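You operate a simulated robot arm through the tools that you are given. There is no shell and no other tool. Be economical: measure what you need, move in short steps, check, and stop when the job is done.

You run a simulated robot arm. Do the job below in one go: nothing can be reset, and whatever is moved stays where it is left.

Task
Clamp the cam plate and grease its middle with the green dauber.
Fine: take the grease from the pot, put the dauber back, shut the pot again and leave the plate clamped. Set down upright: green dauber. A coat counts when it lies all over at full strength: go over it till it gets no stronger.

The check looks at the end state, three seconds after you hand in, the way a careful person would. Anything else that was tipped, shoved, dropped, spilled or broken makes it a failure.

Robot
A 5-joint arm with a two-finger parallel gripper, fixed in place. Base frame: the origin is at the foot of the arm, x ahead of it, y to its left, z up; the work surface is at about z = 0. Readings come in m, rad, newtons and seconds.
With the tool pointing down near the work surface it reaches from about 0.26 to 0.68 m from the base axis. Its first joint turns from -1.152 to 1.152 rad. The tool tilts only in the upright plane through the base axis and itself; it spins freely about its own axis. Payload 2.9 kg.
The tool frame sits at the grasp point between the pads (the TCP): z along the fingers, y along the line on which they close. The tips reach 0.03 m beyond it. The gripper opens to 0.11 m. The fingers are 0.02 m wide and 0.01 m thick; the gripper's body (0.048 by 0.112 m) begins 0.055 m behind the TCP.
Orientation is that of the tool frame in the base frame, as [roll, pitch, yaw] about the fixed x, y, z axes, in that order (R = Rz(yaw) Ry(pitch) Rx(roll)). With the fingers straight down and closing along the base's y, the tool's x points along the base's -x, its y along +y and its z along -z.

Tools
- The arm moves only by the tool play_rows. Its argument "increments" is a list of rows, each a list of 7 numbers: the shift along the tool's x, y, z in m, then the turn, a rotation vector about the tool's x, y, z in rad, then the opening in per cent of the stroke, from 0 (shut) to 100 (fully open). In form: [[dx, dy, dz, rx, ry, rz, jaw], ...]. A call has 1 to 10 rows; each row shifts and turns the commanded pose from where the row before left it, along the tool's axes as they then stand. Each row takes 0.2 s and may step no farther than 0.05 m and 0.15 rad from the row before; otherwise, or with a gripper value out of range, the whole call is refused. Where a pose cannot be reached the arm comes as near as it can. A force on the tool above 40 N (or 10 N above the force at the start of the call, whichever is more), or a blocked arm, ends the call early, and 0.2 s more pass. Each finger travels about 0.108 m/s and halts on what it meets, pressing with about 30 N; the grip force reading is that of the motor and also rises with nothing between the fingers. The clock runs only during rows and for 0.2 s after the last one: add rows that do not move to give the fingers time. It gives the time, the measured TCP pose, the force on the tool (base axes), the opening and the grip force at its end, in the units of the frame above (readings bear some noise), with the torque about the TCP (base axes, N m) and any sound that the robot's microphone picked up.
- Cameras (640 x 400 px; columns grow to the right, rows downward): "scene" is fixed at [0.0465, -0.4686, 0.5953]; the picture's right is [0.61, -0.79, 0.00], its down [-0.51, -0.39, -0.76] and it looks along [0.60, 0.47, -0.65] (base axes); focal length 357 px, centre (320, 200). "wrist" rides on the gripper at [0.072, 0.017, -0.103] in the tool frame; the picture's right is [-0.23, 0.97, 0.00], its down [-0.76, -0.18, -0.62] and it looks along [-0.61, -0.14, 0.78] (tool axes); focal length 222 px, centre (320, 200). There is no depth. A picture from a camera that has moved, and an enlarged one, comes with that camera's place and axes in the base frame and with its lens.
- camera(camera): a new picture of that camera. The clock stands still meanwhile.
- inspect(camera, box): a new picture of the part [left, top, right, bottom] of that camera's present view, enlarged. The clock stands still meanwhile.
- sign_off(): hands the job in; it is judged then, once.

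Go step by step. Nothing tells you positions but the pictures and the camera data: compare them with the known pose of the tool, close in by small moves and look again before you grip or let go. The budget is 120 turns and 68 pictures, counting those below and the enlarged ones. Unless the task says otherwise, let go and move clear before handing in, and close with one line.

The tools are called after ">>>" as name(argument=value, ...) on one line, values as JSON. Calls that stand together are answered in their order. play_rows: Moves the arm, as the interface text tells. Its arguments: {"type":"object","properties":{"increments":{"type":"array","items":{"type":"array","items":{"type":"number"}}}},"required":["increments"]} The other tools are called the same way: camera (camera) takes a picture; inspect (camera, box) takes an enlarged picture of a part of a camera's view; sign_off () hands the job in.

At the start:

```text
t: 0.0
eef_pos: [0.3325, -0.2606, 0.3551]
tool_rot: [-3.141, 0.0, 3.141]
wrist_force: [0.4, 0.8, -0.6]
wrist_torque: [0.0, 0.01, 0.01]
opening: 0.1097
grasp_force: 0.1
```

scene: 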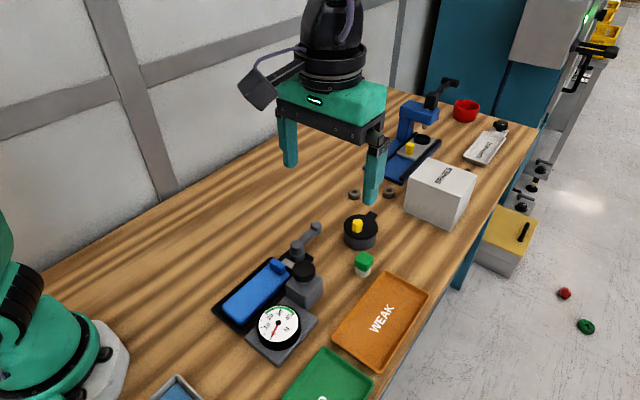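
wrist: 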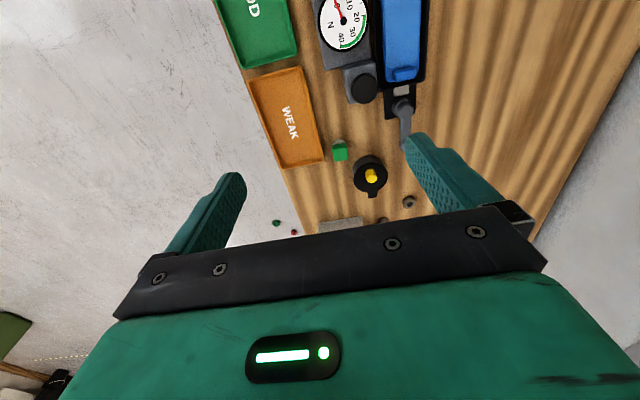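

I see a bench with several devices: a blue press/clamp near, a pot with yellow knob, a green thing, and a second blue clamp farther away. I'll enlarge the views to identify them.

>>> inspect(camera="scene", box=[340, 70, 540, 195])

>>> inspect(camera="scene", box=[200, 180, 440, 330])

>>> inspect(camera="scene", box=[120, 270, 440, 400])

```text
3.20 times, centred on (440, 132) of scene
camera zoom: at [0.0465, -0.4686, 0.5953], right [0.61, -0.79, 0.0], down [-0.51, -0.39, -0.76], along [0.6, 0.47, -0.65], focal length 1142 px, centre (-64, 416)
```

zoom: 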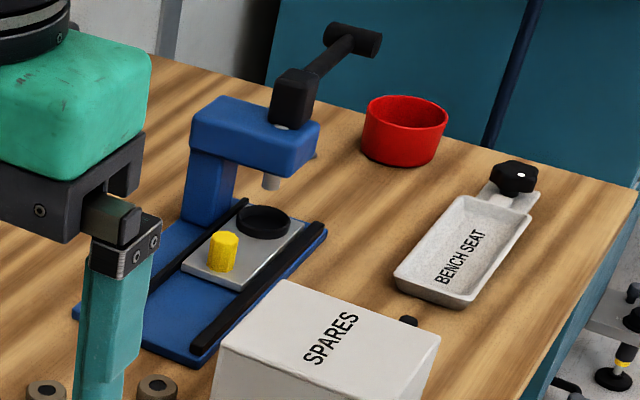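

```text
2.67 times, centred on (320, 255) of scene
camera zoom: at [0.0465, -0.4686, 0.5953], right [0.61, -0.79, 0.0], down [-0.51, -0.39, -0.76], along [0.6, 0.47, -0.65], focal length 952 px, centre (320, 53)
```

zoom: 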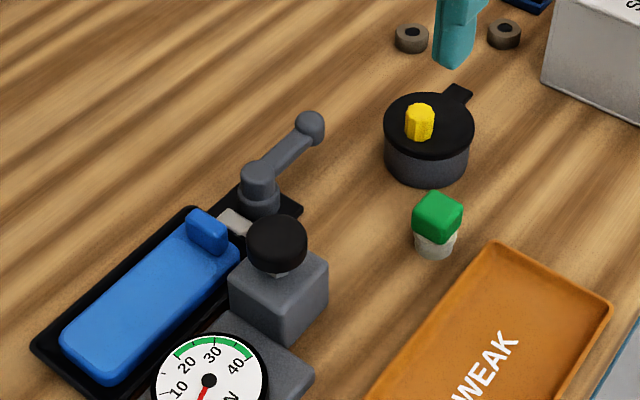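

```text
2.00 times, centred on (280, 335) of scene
camera zoom: at [0.0465, -0.4686, 0.5953], right [0.61, -0.79, 0.0], down [-0.51, -0.39, -0.76], along [0.6, 0.47, -0.65], focal length 714 px, centre (400, -70)
```

zoom: 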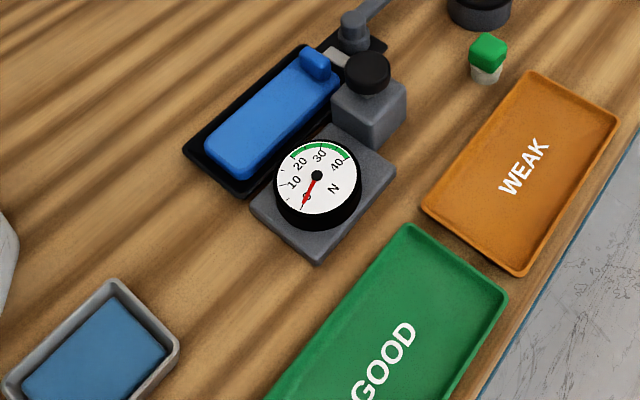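

The far blue fixture looks beyond reach (~0.93 m), so the near black fixture with the grey lever is the likely clamp. I'll enlarge the wrist view for details.

>>> inspect(camera="wrist", box=[300, 0, 460, 100])

>>> inspect(camera="wrist", box=[300, 80, 460, 230])

```text
4.00 times, centred on (380, 50) of wrist
camera zoom: at [0.2604, -0.2429, 0.4563], right [0.23, 0.97, 0.0], down [0.76, -0.18, 0.62], along [0.61, -0.14, -0.78], focal length 888 px, centre (80, 800)
```

zoom: 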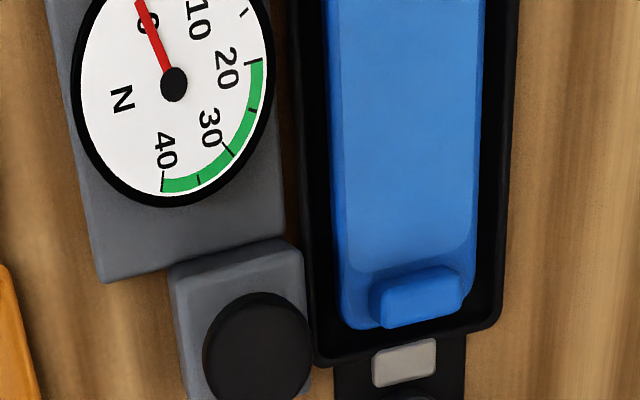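

```text
2.67 times, centred on (380, 155) of wrist
camera zoom: at [0.2604, -0.2429, 0.4563], right [0.23, 0.97, 0.0], down [0.76, -0.18, 0.62], along [0.61, -0.14, -0.78], focal length 592 px, centre (160, 320)
```

zoom: 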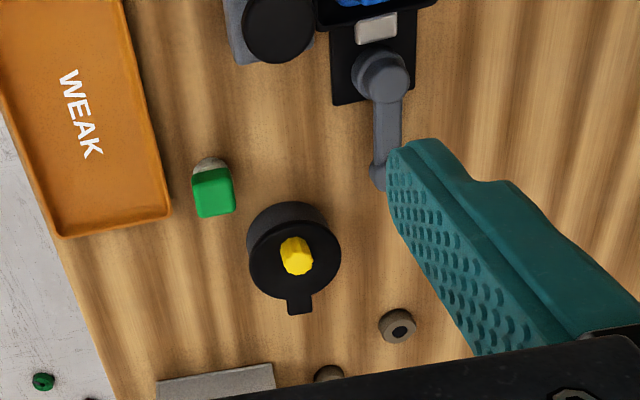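

The fixture holds a blue plate in a black tray with a lever-worked grey jaw; the dauber is green at about (0.47,-0.245) and the pot at (0.54,-0.19). I'll move over the fixture for a closer look.

>>> play_rows(increments=[[0.015, 0.035, 0.015, 0, 0, 0, 100], [0.015, 0.035, 0.015, 0, 0, 0, 100], [0.015, 0.035, 0.015, 0, 0, 0, 100], [0.015, 0.035, 0.015, 0, 0, 0, 100]])

>>> camera(camera="wrist")

>>> inspect(camera="scene", box=[200, 210, 340, 320])

```text
t: 1.0
eef_pos: [0.2751, -0.1201, 0.2939]
tool_rot: [3.141, 0.001, 3.14]
wrist_force: [-0.4, 0.1, 0.2]
wrist_torque: [-0.03, 0.0, 0.03]
opening: 0.1101
grasp_force: 0.1
```

```text
60 pictures are left
camera wrist: at [0.2012, -0.1027, 0.397], right [0.23, 0.97, 0.0], down [0.76, -0.18, 0.62], along [0.61, -0.14, -0.78], focal length 222 px, centre (320, 200)
```

wrist: 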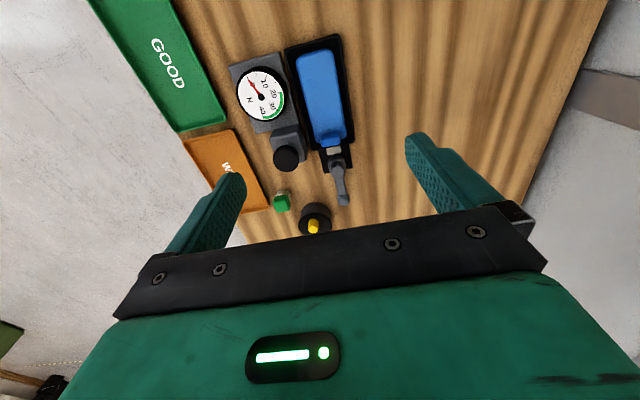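

```text
3.64 times, centred on (270, 265) of scene
camera zoom: at [0.0465, -0.4686, 0.5953], right [0.61, -0.79, 0.0], down [-0.51, -0.39, -0.76], along [0.6, 0.47, -0.65], focal length 1298 px, centre (502, -36)
```

zoom: 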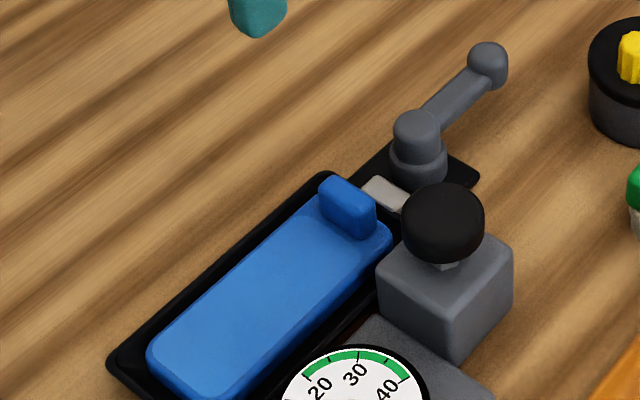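

Lever pivot is around (0.409,-0.125,0.05), with its ball end near (0.478,-0.12,0.05). I'll enlarge for a tighter fix.

>>> inspect(camera="wrist", box=[260, 130, 380, 240])

```text
3.64 times, centred on (320, 185) of wrist
camera zoom: at [0.2012, -0.1027, 0.397], right [0.23, 0.97, 0.0], down [0.76, -0.18, 0.62], along [0.61, -0.14, -0.78], focal length 808 px, centre (320, 254)
```

zoom: 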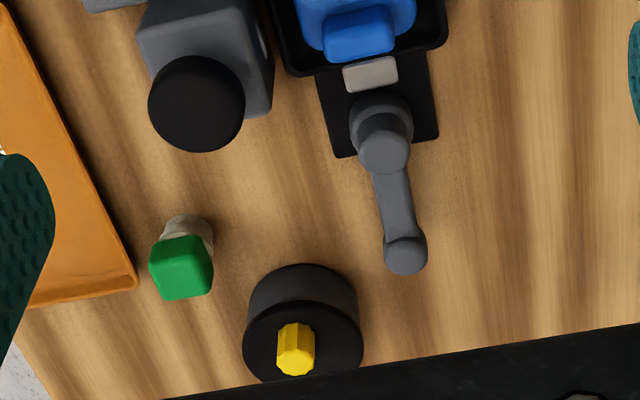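

The ball end is at (0.477,-0.119,0.05). I'll go above it with a half-open jaw.

>>> play_rows(increments=[[-0.04, 0, 0.028, 0, 0, 0, 55], [-0.04, 0, 0.028, 0, 0, 0, 55], [-0.04, 0, 0.028, 0, 0, 0, 55], [-0.04, 0, 0.028, 0, 0, 0, 55], [-0.04, 0, 0.028, 0, 0, 0, 55], [-0.002, 0.0, 0.03, 0, 0, 0, 55], [0, 0, 0, 0, 0, 0, 55]])

>>> camera(camera="wrist")

>>> inspect(camera="scene", box=[240, 170, 420, 290])

```text
t: 2.6
eef_pos: [0.4768, -0.1203, 0.1248]
tool_rot: [-3.141, 0.001, -3.141]
wrist_force: [0.3, 0.7, 0.2]
wrist_torque: [0.03, -0.02, -0.02]
opening: 0.0604
grasp_force: 0.1
```

```text
57 pictures are left
camera wrist: at [0.4045, -0.1026, 0.2269], right [0.23, 0.97, 0.0], down [0.76, -0.18, 0.62], along [0.61, -0.14, -0.78], focal length 222 px, centre (320, 200)
```

wrist: 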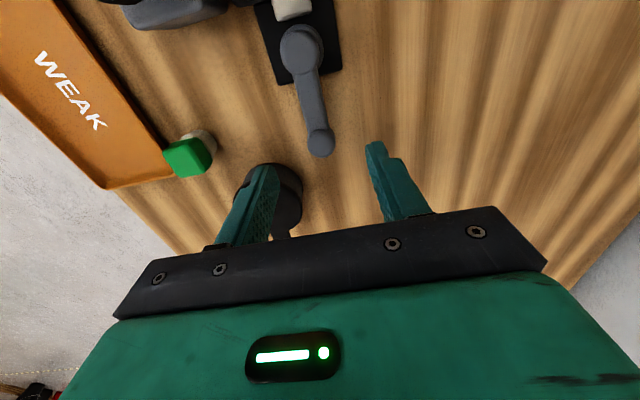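

```text
3.33 times, centred on (330, 230) of scene
camera zoom: at [0.0465, -0.4686, 0.5953], right [0.61, -0.79, 0.0], down [-0.51, -0.39, -0.76], along [0.6, 0.47, -0.65], focal length 1190 px, centre (287, 100)
```

zoom: 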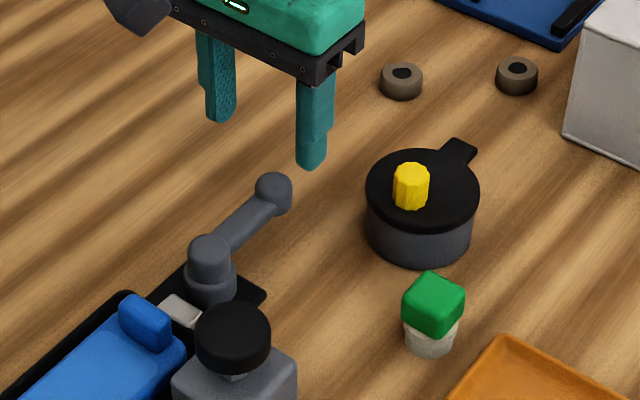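

Aligned with the ball. Descending and closing gently on it.

>>> play_rows(increments=[[-0.002, 0, 0.04, 0, 0, 0, 55], [0, 0, 0.037, 0, 0, 0, 55], [0, 0, 0, 0, 0, 0, 35], [0, 0, 0, 0, 0, 0, 18], [0, 0, 0, 0, 0, 0, 18]])

>>> inspect(camera="scene", box=[240, 170, 420, 290])

```text
t: 3.8
eef_pos: [0.4773, -0.1225, 0.0471]
tool_rot: [3.141, -0.001, 3.141]
wrist_force: [-0.1, -0.2, 0.0]
wrist_torque: [-0.03, 0.01, -0.03]
opening: 0.0201
grasp_force: 0.5
```

```text
3.33 times, centred on (330, 230) of scene
camera zoom: at [0.0465, -0.4686, 0.5953], right [0.61, -0.79, 0.0], down [-0.51, -0.39, -0.76], along [0.6, 0.47, -0.65], focal length 1190 px, centre (287, 100)
```

zoom: 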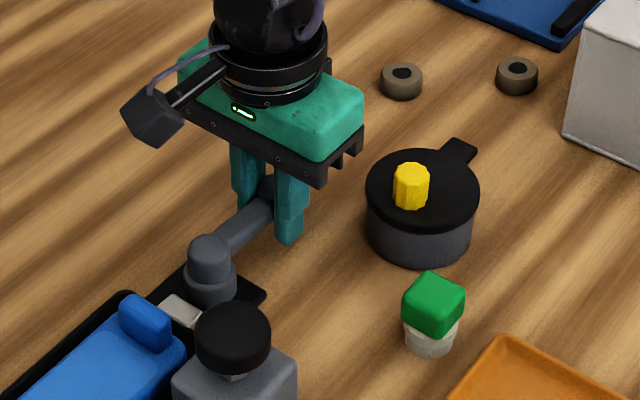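

The ball is caged. I'll try a small swing toward +y and watch the force.

>>> play_rows(increments=[[0.0, 0.006, 0, 0, 0, 0, 18], [0.001, 0.007, 0, 0, 0, 0, 18], [0.002, 0.007, 0, 0, 0, 0, 18], [0, 0, 0, 0, 0, 0, 18]])

>>> inspect(camera="scene", box=[200, 190, 380, 350])

```text
t: 4.6
eef_pos: [0.4762, -0.1113, 0.0484]
tool_rot: [-3.14, 0.012, 3.129]
wrist_force: [-1.7, -29.2, -3.8]
wrist_torque: [-0.09, -0.45, 0.28]
opening: 0.0341
grasp_force: 14.3
stopped in row 3: the force on the tool passed its limit (the readings are from after the stop); the commanded pose is now the measured one
```

```text
2.50 times, centred on (290, 270) of scene
camera zoom: at [0.0464, -0.4686, 0.5954], right [0.61, -0.79, 0.0], down [-0.51, -0.39, -0.76], along [0.6, 0.47, -0.65], focal length 893 px, centre (395, 25)
```

zoom: 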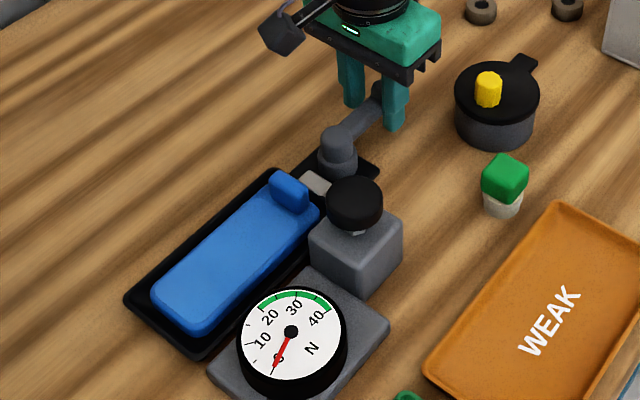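

It's blocked toward +y (29 N), so the stop is on this side. I'll swing toward -y instead, along the arc.

>>> play_rows(increments=[[0, -0.008, 0, 0, 0, 0, 20], [0, -0.007, 0, 0, 0, 0, 20], [0.001, -0.007, 0, 0, 0, 0, 20], [0.002, -0.007, 0, 0, 0, 0, 20], [0, 0, 0, 0, 0, 0, 20]])

>>> inspect(camera="scene", box=[200, 190, 380, 350])

```text
t: 5.8
eef_pos: [0.475, -0.1366, 0.0466]
tool_rot: [-3.138, 0.011, 3.137]
wrist_force: [20.5, 27.0, -10.6]
wrist_torque: [0.15, 0.0, -1.77]
opening: 0.025
grasp_force: 45.1
```

```text
2.50 times, centred on (290, 270) of scene
camera zoom: at [0.0466, -0.4686, 0.5953], right [0.61, -0.79, 0.0], down [-0.51, -0.39, -0.76], along [0.6, 0.47, -0.65], focal length 893 px, centre (395, 25)
```

zoom: 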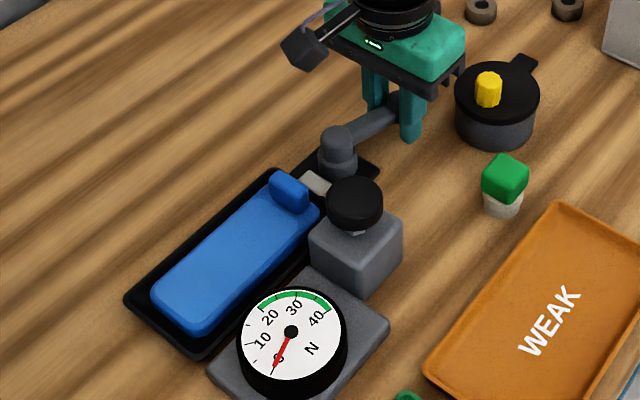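

The lever does turn toward -y, with resistance. I'll loosen to a cage and carry on along the arc while spinning the tool with the lever.

>>> play_rows(increments=[[0, 0, 0, 0, 0, 0.12, 27], [0, 0, 0, 0, 0, 0.12, 27], [0.0003, -0.007, 0, 0, 0, 0.1, 27], [0.0003, -0.007, 0, 0, 0, 0.1, 27], [0.0003, -0.007, 0, 0, 0, 0.1, 27], [0, 0, 0, 0, 0, 0, 27]])

>>> inspect(camera="scene", box=[200, 190, 380, 350])

```text
t: 7.2
eef_pos: [0.4647, -0.1587, 0.0484]
tool_rot: [3.14, 0.01, 2.593]
wrist_force: [0.2, 1.2, -0.1]
wrist_torque: [0.04, 0.02, -0.03]
opening: 0.0303
grasp_force: 0.6
```

```text
2.50 times, centred on (290, 270) of scene
camera zoom: at [0.0465, -0.4686, 0.5953], right [0.61, -0.79, 0.0], down [-0.51, -0.39, -0.76], along [0.6, 0.47, -0.65], focal length 893 px, centre (395, 25)
```

zoom: 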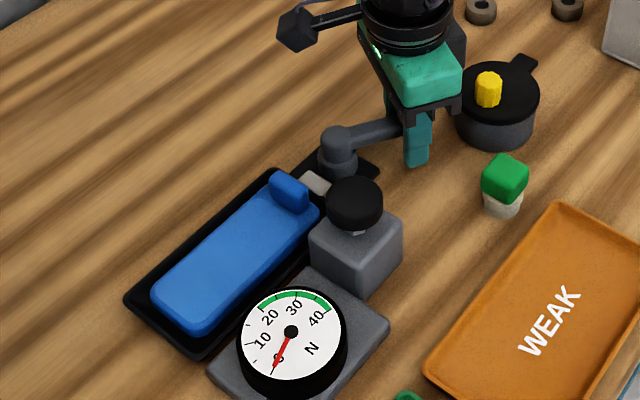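

The swing is free now. Continuing along the arc.

>>> play_rows(increments=[[0.0003, -0.007, 0, 0, 0, 0.1, 27], [0.0003, -0.007, 0, 0, 0, 0.1, 27], [0.0003, -0.007, 0, 0, 0, 0.1, 27], [0.0003, -0.007, 0, 0, 0, 0.1, 27], [0, 0, 0, 0, 0, 0, 27]])

>>> inspect(camera="scene", box=[200, 190, 380, 350])

```text
t: 8.4
eef_pos: [0.4466, -0.1783, 0.0484]
tool_rot: [3.136, 0.011, 2.193]
wrist_force: [1.1, 0.6, 0.3]
wrist_torque: [-0.03, -0.02, -0.02]
opening: 0.0304
grasp_force: 0.9
```

```text
2.50 times, centred on (290, 270) of scene
camera zoom: at [0.0465, -0.4686, 0.5953], right [0.61, -0.79, 0.0], down [-0.51, -0.39, -0.76], along [0.6, 0.47, -0.65], focal length 893 px, centre (395, 25)
```

zoom: 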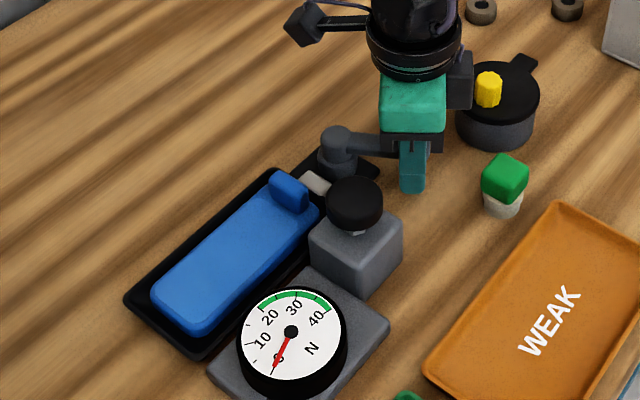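

Still free; the grey jaw is creeping toward the plate. Continuing.

>>> play_rows(increments=[[0.0003, -0.007, 0, 0, 0, 0.1, 27], [0.0003, -0.007, 0, 0, 0, 0.1, 27], [0.0003, -0.007, 0, 0, 0, 0.1, 27], [0.0003, -0.007, 0, 0, 0, 0.1, 27], [0, 0, 0, 0, 0, 0, 27]])

>>> inspect(camera="scene", box=[200, 190, 380, 350])

>>> camera(camera="wrist")

```text
t: 9.6
eef_pos: [0.4215, -0.1905, 0.0474]
tool_rot: [3.132, 0.006, 1.794]
wrist_force: [0.9, -0.4, -0.1]
wrist_torque: [0.02, 0.02, 0.0]
opening: 0.0302
grasp_force: 0.4
```

```text
2.50 times, centred on (290, 270) of scene
camera zoom: at [0.0465, -0.4686, 0.5953], right [0.61, -0.79, 0.0], down [-0.51, -0.39, -0.76], along [0.6, 0.47, -0.65], focal length 893 px, centre (395, 25)
```

zoom: 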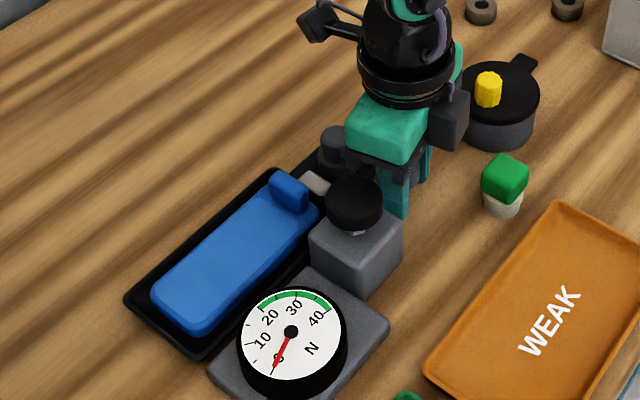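

```text
49 pictures are left
camera wrist: at [0.421, -0.1157, 0.1498], right [1.0, -0.01, 0.01], down [-0.01, -0.78, 0.63], along [0.0, -0.63, -0.78], focal length 222 px, centre (320, 200)
```

wrist: 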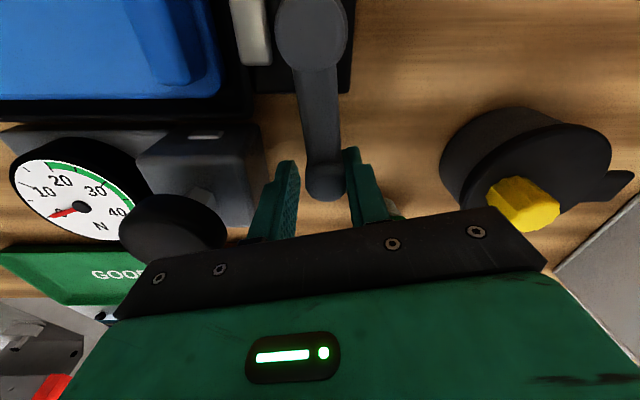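

The lever is at about 80° and the left finger nears the black knob. I'll take a short step and check for resistance.

>>> play_rows(increments=[[0.0002, -0.004, 0, 0, 0, 0.06, 27], [0.0002, -0.004, 0, 0, 0, 0.06, 27], [0, 0, 0, 0, 0, 0, 27]])

>>> camera(camera="wrist")

```text
t: 10.4
eef_pos: [0.413, -0.1917, 0.047]
tool_rot: [3.13, 0.005, 1.675]
wrist_force: [2.9, -0.7, -0.5]
wrist_torque: [-0.02, 0.02, -0.05]
opening: 0.0308
grasp_force: 0.5
```

```text
48 pictures are left
camera wrist: at [0.4218, -0.1177, 0.1496], right [0.99, -0.13, 0.01], down [-0.1, -0.77, 0.63], along [-0.07, -0.62, -0.78], focal length 222 px, centre (320, 200)
```

wrist: 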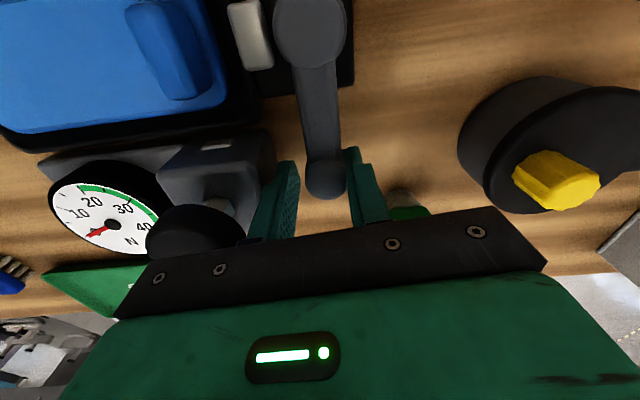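

Slight resistance (3 N). I'll take another small step with a tighter cage.

>>> play_rows(increments=[[0.0, -0.003, 0, 0, 0, 0.05, 23], [0.0, -0.003, 0, 0, 0, 0.05, 23], [0, 0, 0, 0, 0, 0, 23]])

>>> camera(camera="wrist")

```text
t: 11.0
eef_pos: [0.4125, -0.193, 0.0496]
tool_rot: [3.113, 0.013, 1.584]
wrist_force: [6.3, 1.1, -1.8]
wrist_torque: [-0.14, 0.03, -0.03]
opening: 0.0286
grasp_force: 3.1
stopped in row 3: the force on the tool passed its limit (the readings are from after the stop); the commanded pose is now the measured one
```

```text
47 pictures are left
camera wrist: at [0.4267, -0.1199, 0.151], right [0.98, -0.22, 0.03], down [-0.18, -0.76, 0.63], along [-0.11, -0.62, -0.78], focal length 222 px, centre (320, 200)
```

wrist: 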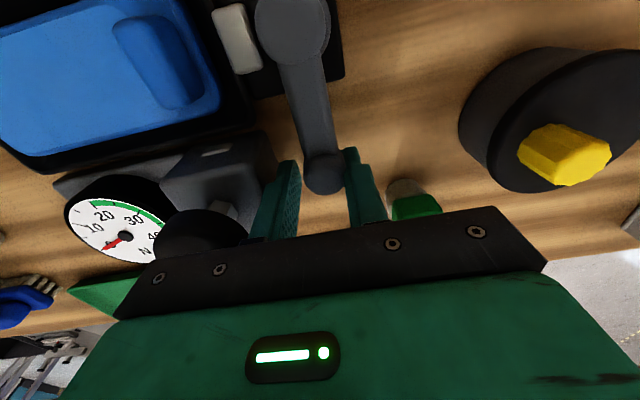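

A force spike stopped me, from either the clamp biting or the finger touching the block. I'll lift straight up and look.

>>> play_rows(increments=[[0, 0, 0, 0, 0, 0, 28], [0, 0, -0.03, 0, 0, 0, 28], [0, 0, -0.05, 0, 0, 0, 28], [0, 0.03, -0.03, 0, 0, 0, 28], [-0.03, 0.03, 0, 0, 0, 0, 28]])

>>> inspect(camera="scene", box=[220, 210, 340, 310])

>>> camera(camera="wrist")

```text
t: 12.2
eef_pos: [0.4679, -0.222, 0.1606]
tool_rot: [3.118, 0.011, 1.581]
wrist_force: [0.8, -0.5, 0.1]
wrist_torque: [0.01, 0.01, -0.03]
opening: 0.0309
grasp_force: 0.1
```

```text
4.00 times, centred on (280, 260) of scene
camera zoom: at [0.0464, -0.4685, 0.5953], right [0.61, -0.79, 0.0], down [-0.51, -0.39, -0.76], along [0.6, 0.47, -0.65], focal length 1428 px, centre (480, -40)
```

zoom: 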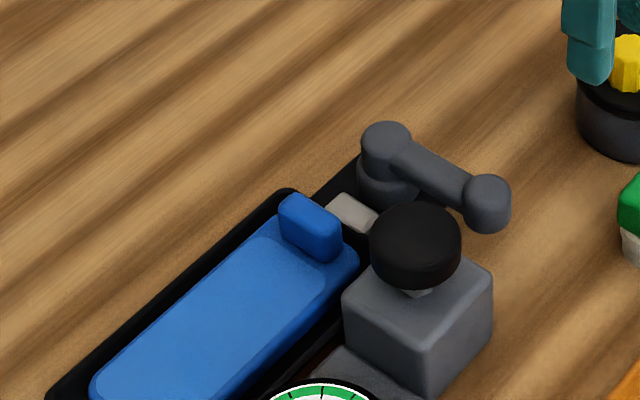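

```text
45 pictures are left
camera wrist: at [0.4823, -0.1477, 0.2622], right [0.98, -0.22, 0.02], down [-0.18, -0.76, 0.63], along [-0.12, -0.62, -0.78], focal length 222 px, centre (320, 200)
```

wrist: 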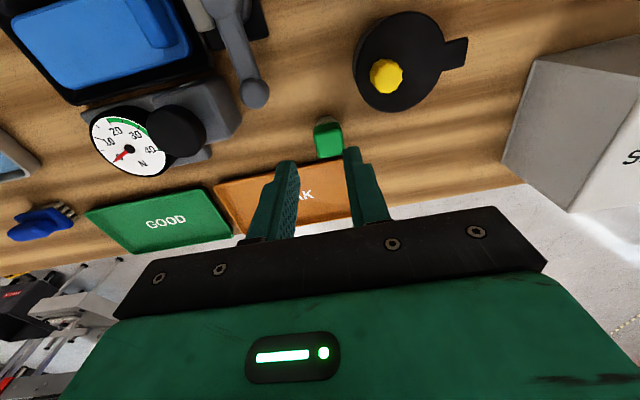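

The lever now points along -y (about 85–90°). I'll turn back to the standard yaw and look at the jaw from above.

>>> play_rows(increments=[[0, 0, -0.01, 0, 0, -0.15, 28], [0, 0, -0.01, 0, 0, -0.15, 28], [0, 0, -0.01, 0, 0, -0.15, 28], [0, 0, -0.01, 0, 0, -0.15, 28], [0, 0, -0.01, 0, 0, -0.15, 28], [0, 0, -0.01, 0, 0, -0.15, 28], [0, 0, 0, 0, 0, -0.15, 28], [0, 0, 0, 0, 0, -0.15, 28], [0, 0, 0, 0, 0, -0.15, 28], [0, 0, 0, 0, 0, -0.15, 28]])

>>> play_rows(increments=[[0.04, 0.03, 0, 0, 0, -0.06, 28], [0.04, 0.03, 0, 0, 0, 0, 28], [0.04, 0.03, 0, 0, 0, 0, 28], [0.02, 0.02, 0, 0, 0, 0, 28], [0, 0, 0, 0, 0, 0, 28]])

>>> inspect(camera="wrist", box=[230, 40, 430, 190])

```text
t: 14.4
eef_pos: [0.4688, -0.2209, 0.2203]
tool_rot: [-3.131, 0.025, 3.084]
wrist_force: [-0.2, -0.2, 0.2]
wrist_torque: [0.06, 0.01, 0.01]
opening: 0.0309
grasp_force: 0.0
```

```text
t: 15.6
eef_pos: [0.3274, -0.1081, 0.2147]
tool_rot: [-3.134, 0.023, -3.14]
wrist_force: [-0.1, 0.3, 0.2]
wrist_torque: [-0.01, -0.03, -0.01]
opening: 0.0306
grasp_force: 0.0
```

```text
2.67 times, centred on (330, 115) of wrist
camera zoom: at [0.2532, -0.0897, 0.3145], right [0.23, 0.97, 0.0], down [0.75, -0.17, 0.64], along [0.63, -0.15, -0.77], focal length 592 px, centre (293, 427)
```

zoom: 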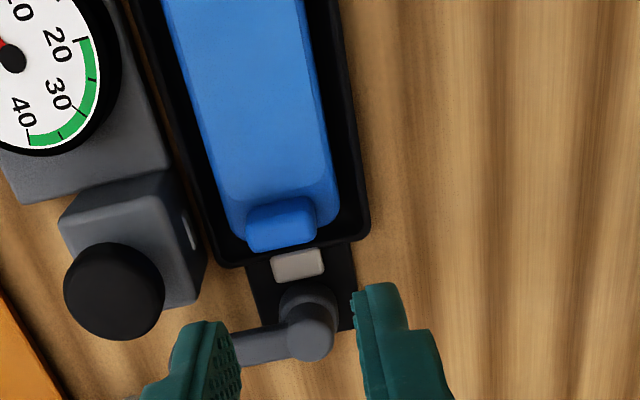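

I can't tell whether the jaw is fully home. I'll push the lever a bit further from the +x side with shut fingers to feel for the end.

>>> play_rows(increments=[[-0.031, -0.019, 0, -0.008, 0.023, 0, 0], [-0.031, -0.019, 0, 0, 0, 0, 0], [-0.031, -0.019, 0.02, 0, 0, 0, 0], [-0.031, -0.019, 0.02, 0, 0, 0, 0], [0, 0, 0.03, 0, 0, 0, 0], [0, 0, 0.03, 0, 0, 0, 0]])

>>> inspect(camera="scene", box=[240, 170, 420, 290])

```text
t: 17.0
eef_pos: [0.4564, -0.185, 0.1163]
tool_rot: [-3.141, 0.002, 3.141]
wrist_force: [-0.5, 0.2, 0.6]
wrist_torque: [0.0, -0.01, -0.02]
opening: 0.0
grasp_force: 29.2
```

```text
3.33 times, centred on (330, 230) of scene
camera zoom: at [0.0465, -0.4686, 0.5953], right [0.61, -0.79, 0.0], down [-0.51, -0.39, -0.76], along [0.6, 0.47, -0.65], focal length 1190 px, centre (287, 100)
```

zoom: 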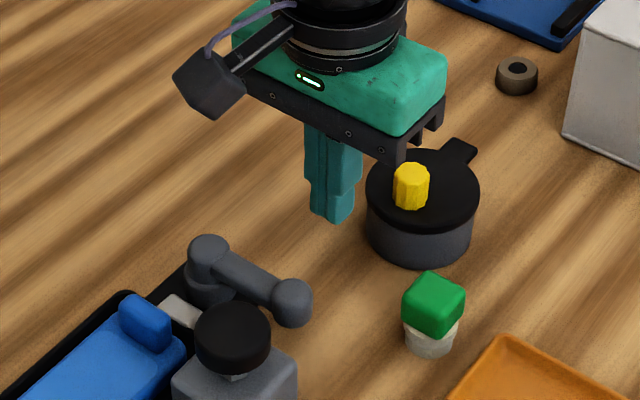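

>>> play_rows(increments=[[0, 0, 0.035, 0, 0, 0, 0], [0, 0, 0.031, 0, 0, 0, 0], [0.01, 0, 0, 0, 0, 0, 0], [0.008, 0, 0, 0, 0, 0, 0], [0.006, 0, 0, 0, 0, 0, 0], [0.004, 0, 0, 0, 0, 0, 0], [0.004, 0, 0, 0, 0, 0, 0], [0, 0, 0, 0, 0, 0, 0]])

>>> inspect(camera="scene", box=[240, 170, 420, 290])

```text
t: 18.3
eef_pos: [0.4373, -0.1867, 0.0529]
tool_rot: [-3.132, 0.021, -3.138]
wrist_force: [2.5, 0.3, 0.0]
wrist_torque: [-0.02, -0.03, -0.03]
opening: 0.0
grasp_force: 29.7
stopped in row 6: the force on the tool passed its limit (the readings are from after the stop); the commanded pose is now the measured one
```

```text
3.33 times, centred on (330, 230) of scene
camera zoom: at [0.0464, -0.4686, 0.5953], right [0.61, -0.79, 0.0], down [-0.51, -0.39, -0.76], along [0.6, 0.47, -0.65], focal length 1190 px, centre (287, 100)
```

zoom: 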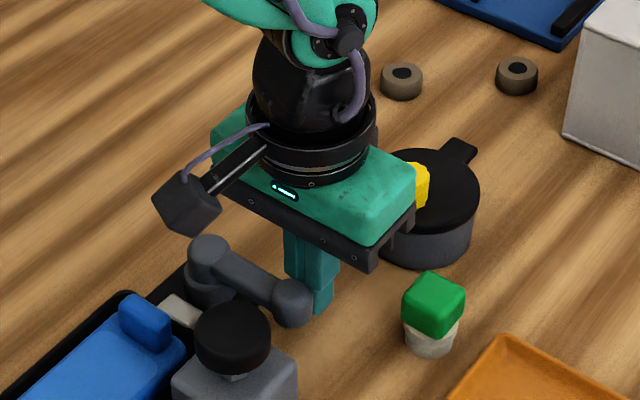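

The lever hits a hard stop near 90°. To compare the jaw with its starting place, I'll go back to my earlier viewing pose.

>>> play_rows(increments=[[-0.01, 0, 0, -0.009, 0.021, 0, 0], [0, 0, -0.045, 0, 0, 0, 0], [0, 0, -0.045, 0, 0, 0, 0], [0.03, 0.014, -0.03, 0, 0, 0, 100], [0.035, 0.014, -0.03, 0, 0, 0, 100], [0.035, 0.014, -0.03, 0, 0, 0, 100], [0.035, 0.014, -0.03, 0, 0, 0, 100], [0.035, 0.0107, -0.03, 0, 0, 0, 100], [0, 0, 0, 0, 0, 0, 100]])

>>> inspect(camera="wrist", box=[260, 130, 380, 240])

>>> inspect(camera="scene", box=[200, 210, 340, 320])

```text
t: 20.3
eef_pos: [0.2754, -0.1214, 0.2932]
tool_rot: [3.14, -0.001, -3.14]
wrist_force: [0.1, 0.2, 0.5]
wrist_torque: [0.0, -0.01, -0.03]
opening: 0.1099
grasp_force: 0.1
```

```text
3.64 times, centred on (320, 185) of wrist
camera zoom: at [0.2031, -0.104, 0.3964], right [0.22, 0.97, 0.0], down [0.76, -0.18, 0.62], along [0.61, -0.14, -0.78], focal length 808 px, centre (320, 254)
```

zoom: 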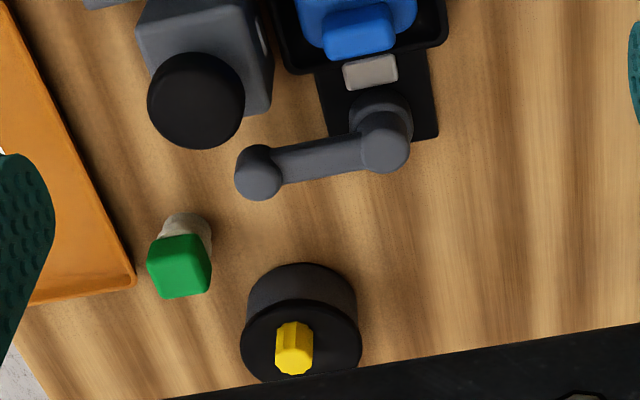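

```text
3.64 times, centred on (270, 265) of scene
camera zoom: at [0.0464, -0.4685, 0.5953], right [0.61, -0.79, 0.0], down [-0.51, -0.39, -0.76], along [0.6, 0.47, -0.65], focal length 1298 px, centre (502, -36)
```

zoom: 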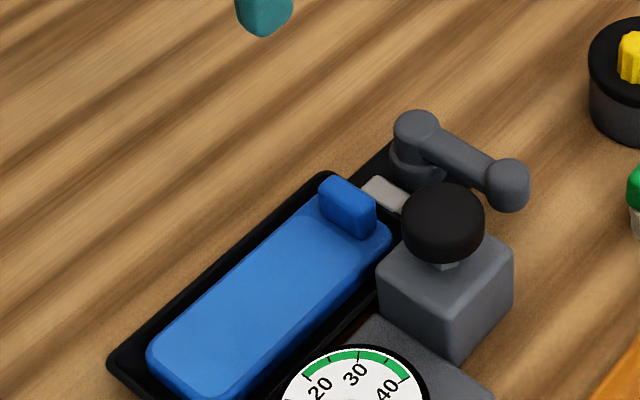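

The jaw looks the same in both lever positions, so the view doesn't tell which is clamped. I'll test by straddling the plate's raised block at (0.355,-0.120) and nudging it lightly.

>>> play_rows(increments=[[-0.02, 0, 0.045, 0, 0, 0, 50], [-0.02, 0, 0.045, 0, 0, 0, 50], [-0.02, 0, 0.045, 0, 0, 0, 50], [-0.02, 0.001, 0.045, 0, 0, 0, 50], [0, 0, 0.025, 0, 0, 0, 50], [0, 0, 0.026, 0, 0, 0, 50], [0, 0, 0, 0, 0, 0, 50]])

>>> inspect(camera="scene", box=[200, 190, 340, 320])

>>> camera(camera="wrist")

```text
t: 21.9
eef_pos: [0.356, -0.1176, 0.0606]
tool_rot: [3.14, 0.001, -3.137]
wrist_force: [-0.2, -0.8, 0.8]
wrist_torque: [0.02, -0.02, 0.01]
opening: 0.0549
grasp_force: 0.2
```

```text
3.08 times, centred on (270, 255) of scene
camera zoom: at [0.0465, -0.4686, 0.5953], right [0.61, -0.79, 0.0], down [-0.51, -0.39, -0.76], along [0.6, 0.47, -0.65], focal length 1098 px, centre (474, 31)
```

zoom: 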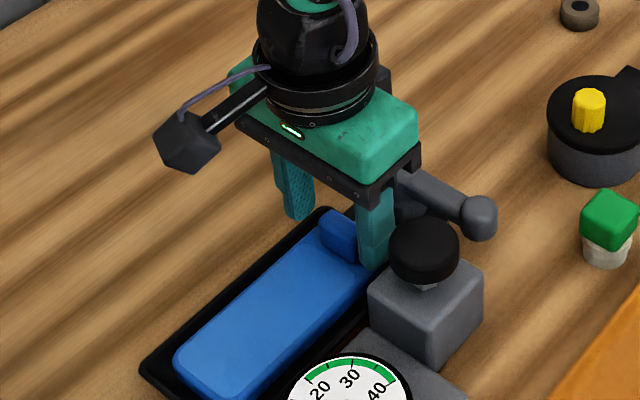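

```text
38 pictures are left
camera wrist: at [0.2839, -0.1013, 0.1638], right [0.22, 0.97, 0.0], down [0.76, -0.17, 0.62], along [0.61, -0.14, -0.78], focal length 222 px, centre (320, 200)
```

wrist: 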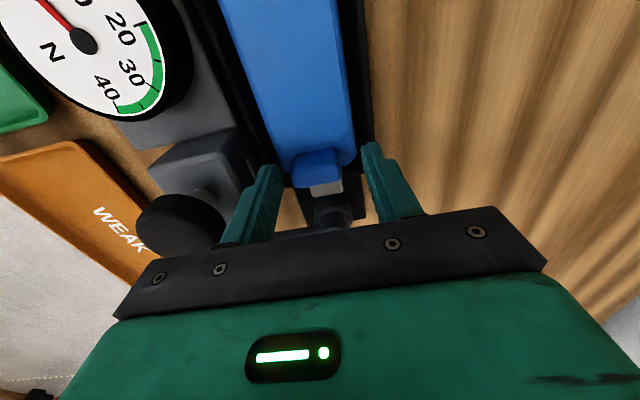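

>>> play_rows(increments=[[0, 0.005, 0, 0, 0, 0, 50], [0, 0.004, 0, 0, 0, 0, 50], [0, 0.002, 0, 0, 0, 0, 50]])

>>> play_rows(increments=[[0, 0.001, 0, 0, 0, 0, 50], [0, 0.001, 0, 0, 0, 0, 50]])

>>> inspect(camera="wrist", box=[220, 110, 440, 250])

```text
t: 22.7
eef_pos: [0.3559, -0.1084, 0.063]
tool_rot: [-3.141, 0.001, -3.141]
wrist_force: [-3.5, -10.7, 3.0]
wrist_torque: [-0.32, 0.1, -0.1]
opening: 0.0607
grasp_force: 6.1
```

```text
t: 23.3
eef_pos: [0.3562, -0.1063, 0.0638]
tool_rot: [-3.141, 0.0, -3.138]
wrist_force: [-1.0, -15.2, -5.0]
wrist_torque: [-0.2, 0.03, 0.04]
opening: 0.0627
grasp_force: 7.7
```

```text
2.86 times, centred on (330, 180) of wrist
camera zoom: at [0.2841, -0.0893, 0.1654], right [0.22, 0.97, 0.0], down [0.76, -0.18, 0.62], along [0.61, -0.14, -0.78], focal length 635 px, centre (291, 257)
```

zoom: 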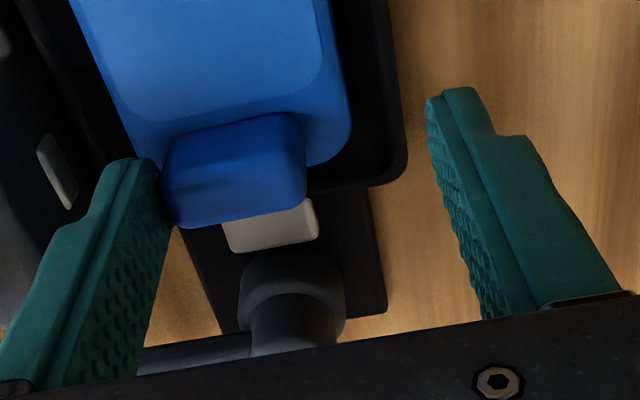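

15 N sideways does not budge the plate, so it is held and the lever is at its clamped end. Next comes the pot lid: knob near (0.526,-0.194,0.062). I'll back off and go above it.

>>> play_rows(increments=[[0, -0.012, 0, 0, 0, 0, 50], [0, 0, -0.05, 0, 0, 0, 50], [0, 0, -0.05, 0, 0, 0, 50], [-0.043, -0.019, 0, 0, 0, 0, 50], [-0.043, -0.019, 0, 0, 0, 0, 50], [-0.043, -0.019, 0, 0, 0, 0, 50], [-0.041, -0.018, 0, 0, 0, 0, 50], [0, 0, 0.03, 0, 0, 0, 50], [0, 0, 0, 0, 0, 0, 50]])

>>> camera(camera="wrist")

>>> inspect(camera="scene", box=[200, 150, 420, 320])

```text
t: 25.3
eef_pos: [0.5257, -0.1941, 0.134]
tool_rot: [-3.141, 0.002, -3.137]
wrist_force: [-0.4, 0.5, 0.0]
wrist_torque: [0.02, 0.0, -0.04]
opening: 0.0551
grasp_force: 0.2
```

```text
36 pictures are left
camera wrist: at [0.454, -0.1771, 0.2352], right [0.22, 0.97, 0.0], down [0.76, -0.18, 0.62], along [0.61, -0.14, -0.78], focal length 222 px, centre (320, 200)
```

wrist: 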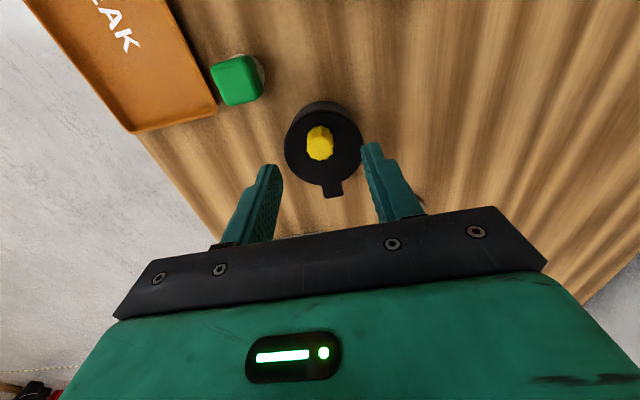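

```text
2.35 times, centred on (310, 235) of scene
camera zoom: at [0.0465, -0.4686, 0.5953], right [0.61, -0.79, 0.0], down [-0.51, -0.39, -0.76], along [0.6, 0.47, -0.65], focal length 840 px, centre (344, 118)
```

zoom: 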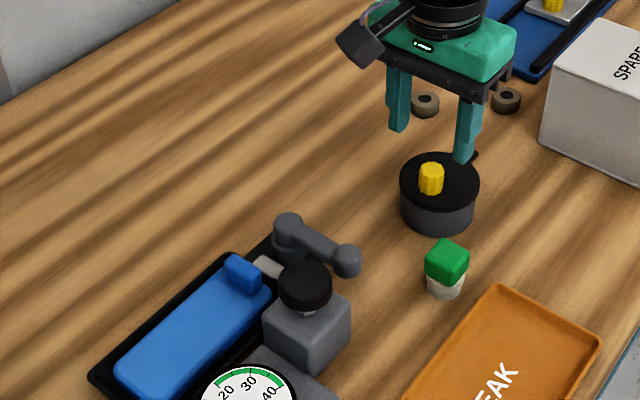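

The knob is at about x 0.530, y -0.195. I'll descend so the tips straddle it and close.

>>> play_rows(increments=[[-0.004, 0, 0.02, 0, 0, 0, 50], [0, 0, 0.02, 0, 0, 0, 50], [0, 0, 0.006, 0, 0, 0, 50], [0, 0, 0, 0, 0, 0, 50]])

>>> inspect(camera="scene", box=[310, 150, 430, 260])

>>> inspect(camera="wrist", box=[200, 90, 440, 250])

```text
t: 26.3
eef_pos: [0.5311, -0.194, 0.0858]
tool_rot: [3.14, 0.0, -3.138]
wrist_force: [0.0, 0.1, -0.3]
wrist_torque: [0.01, 0.03, 0.02]
opening: 0.0548
grasp_force: 0.0
```

```text
3.64 times, centred on (370, 205) of scene
camera zoom: at [0.0465, -0.4686, 0.5953], right [0.61, -0.79, 0.0], down [-0.51, -0.39, -0.76], along [0.6, 0.47, -0.65], focal length 1298 px, centre (138, 182)
```

zoom: 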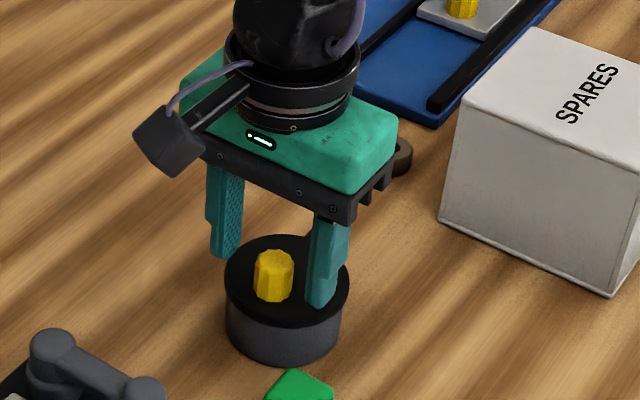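

```text
2.50 times, centred on (320, 170) of wrist
camera zoom: at [0.4586, -0.1774, 0.189], right [0.22, 0.97, 0.0], down [0.76, -0.18, 0.62], along [0.61, -0.14, -0.78], focal length 555 px, centre (320, 275)
```

zoom: 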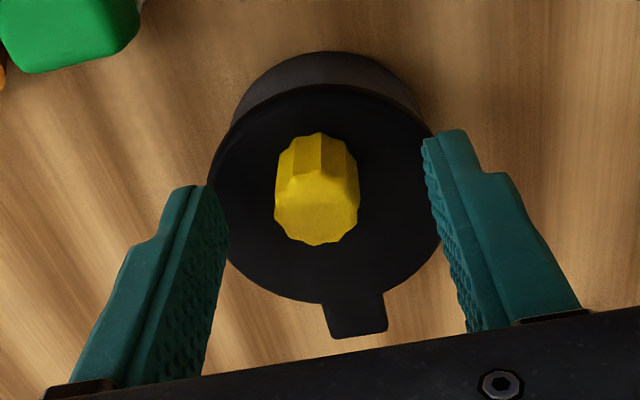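

>>> play_rows(increments=[[0, -0.001, 0.003, 0, 0, 0, 50], [0, 0, 0, 0, 0, 0, 25], [0, 0, 0, 0, 0, 0, 10], [0, 0, 0, 0, 0, 0, 10], [0, 0, -0.01, 0, 0, 0, 10]])

>>> inspect(camera="scene", box=[310, 150, 430, 260])

```text
t: 27.4
eef_pos: [0.53, -0.1955, 0.0843]
tool_rot: [-3.141, -0.002, -3.14]
wrist_force: [0.1, -1.8, -1.5]
wrist_torque: [-0.42, 0.08, 0.23]
opening: 0.0214
grasp_force: 44.9
stopped in row 5: the force on the tool passed its limit (the readings are from after the stop); the commanded pose is now the measured one
```

```text
3.64 times, centred on (370, 205) of scene
camera zoom: at [0.0465, -0.4685, 0.5953], right [0.61, -0.79, 0.0], down [-0.51, -0.39, -0.76], along [0.6, 0.47, -0.65], focal length 1298 px, centre (138, 182)
```

zoom: 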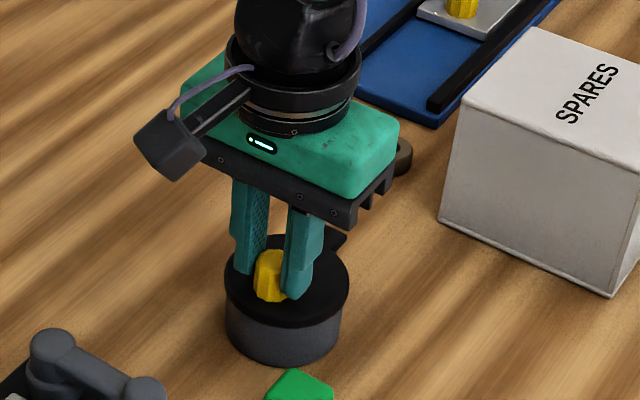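

The lid won't lift straight (over 40 N), so it probably twists or swivels; the tab will show the angle. I'll try a small counter-clockwise twist about the knob.

>>> play_rows(increments=[[0, 0, 0, 0, 0, -0.08, 10], [0, 0, 0, 0, 0, -0.08, 10], [0, 0, 0, 0, 0, -0.08, 10], [0, 0, 0, 0, 0, 0, 10]])

>>> inspect(camera="scene", box=[310, 150, 430, 260])

```text
t: 28.4
eef_pos: [0.53, -0.1952, 0.0855]
tool_rot: [3.14, -0.001, -2.902]
wrist_force: [-6.9, -23.2, -8.0]
wrist_torque: [-0.53, -0.1, -0.46]
opening: 0.0213
grasp_force: 45.1
```

```text
3.64 times, centred on (370, 205) of scene
camera zoom: at [0.0465, -0.4686, 0.5953], right [0.61, -0.79, 0.0], down [-0.51, -0.39, -0.76], along [0.6, 0.47, -0.65], focal length 1298 px, centre (138, 182)
```

zoom: 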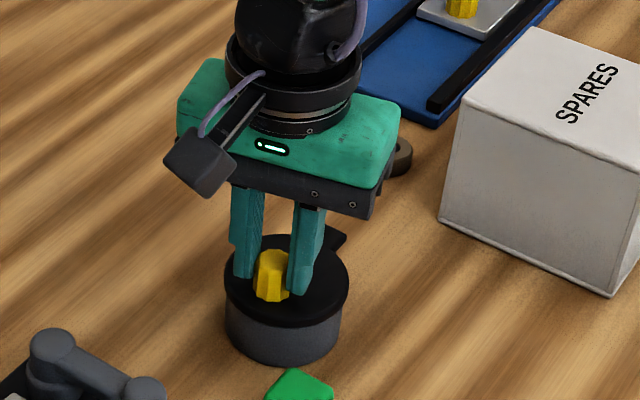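

Twisting produces a sideways pull toward -y, as if the lid swivels about a pivot further out. I'll let the knob go -y and see.

>>> play_rows(increments=[[0, -0.003, 0, 0, 0, 0, 10], [0, -0.003, 0, 0, 0, 0, 10], [0, 0, 0, 0, 0, 0, 10]])

>>> inspect(camera="scene", box=[310, 150, 430, 260])

```text
t: 29.2
eef_pos: [0.5307, -0.1983, 0.0852]
tool_rot: [3.139, -0.005, -2.899]
wrist_force: [-18.1, 3.7, 7.4]
wrist_torque: [-0.17, 1.03, 0.27]
opening: 0.0214
grasp_force: 44.7
```

```text
3.64 times, centred on (370, 205) of scene
camera zoom: at [0.0464, -0.4685, 0.5954], right [0.61, -0.79, 0.0], down [-0.51, -0.39, -0.76], along [0.6, 0.47, -0.65], focal length 1298 px, centre (138, 182)
```

zoom: 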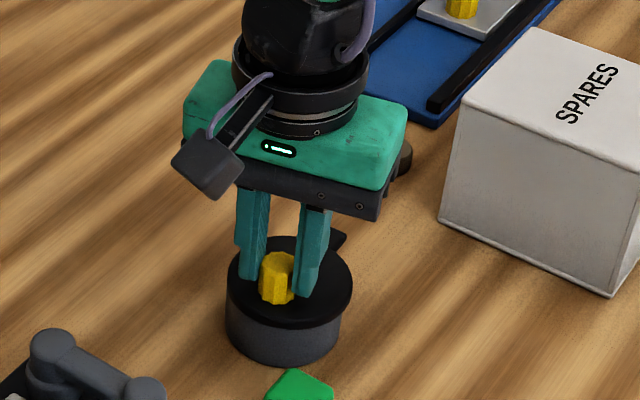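

The lid moved sideways relative to the pot, which suggests a swivel lid pivoting at the tab (~(0.585,-0.195)). I'll carry on along that arc.

>>> play_rows(increments=[[0.001, -0.003, 0, 0, 0, 0, 10], [0.001, -0.003, 0, 0, 0, 0, 10], [0, -0.004, 0, 0, 0, 0, 10], [0, 0, 0, 0, 0, 0, 10]])

>>> inspect(camera="scene", box=[310, 150, 430, 260])

```text
t: 30.2
eef_pos: [0.5338, -0.2114, 0.0833]
tool_rot: [3.141, 0.0, -2.901]
wrist_force: [4.0, 4.2, -11.1]
wrist_torque: [-0.24, -0.22, 0.18]
opening: 0.021
grasp_force: 45.3
```

```text
3.64 times, centred on (370, 205) of scene
camera zoom: at [0.0466, -0.4686, 0.5953], right [0.61, -0.79, 0.0], down [-0.51, -0.39, -0.76], along [0.6, 0.47, -0.65], focal length 1298 px, centre (138, 182)
```

zoom: 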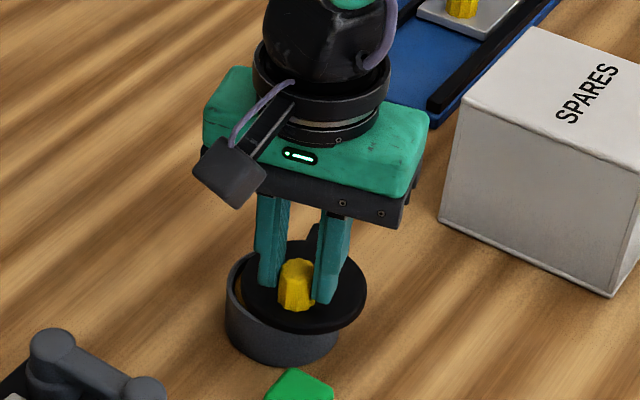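

It's a swivel lid and it's opening. Continuing the arc with the tool turning along.

>>> play_rows(increments=[[-0.0003, -0.0054, 0, 0, 0, -0.1, 10], [-0.0003, -0.0054, 0, 0, 0, -0.1, 10], [-0.0003, -0.0054, 0, 0, 0, -0.1, 10], [-0.0003, -0.0054, 0, 0, 0, -0.1, 10], [0, 0, 0, 0, 0, 0, 10]])

>>> play_rows(increments=[[-0.0003, -0.0054, 0, 0, 0, -0.1, 10], [-0.0003, -0.0054, 0, 0, 0, -0.1, 10], [-0.0003, -0.0054, 0, 0, 0, -0.1, 10], [-0.0003, -0.0054, 0, 0, 0, -0.1, 10], [0, 0, 0, 0, 0, 0, 10]])

>>> inspect(camera="scene", box=[310, 150, 450, 270])

```text
t: 31.4
eef_pos: [0.5403, -0.2297, 0.0846]
tool_rot: [3.139, -0.001, -2.498]
wrist_force: [-1.8, -2.6, -9.3]
wrist_torque: [-0.31, -0.35, -0.09]
opening: 0.0212
grasp_force: 45.4
```

```text
t: 32.6
eef_pos: [0.5577, -0.2462, 0.0853]
tool_rot: [3.137, 0.0, -2.102]
wrist_force: [-17.0, -19.2, 0.3]
wrist_torque: [-0.71, 0.15, 0.2]
opening: 0.0209
grasp_force: 45.0
```

```text
3.33 times, centred on (380, 210) of scene
camera zoom: at [0.0464, -0.4686, 0.5954], right [0.61, -0.79, 0.0], down [-0.51, -0.39, -0.76], along [0.6, 0.47, -0.65], focal length 1190 px, centre (120, 167)
```

zoom: 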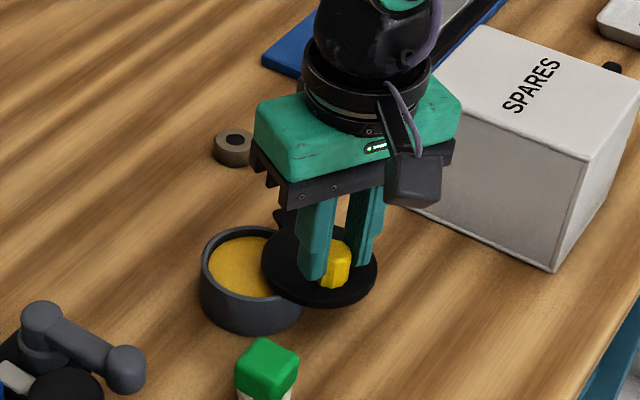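

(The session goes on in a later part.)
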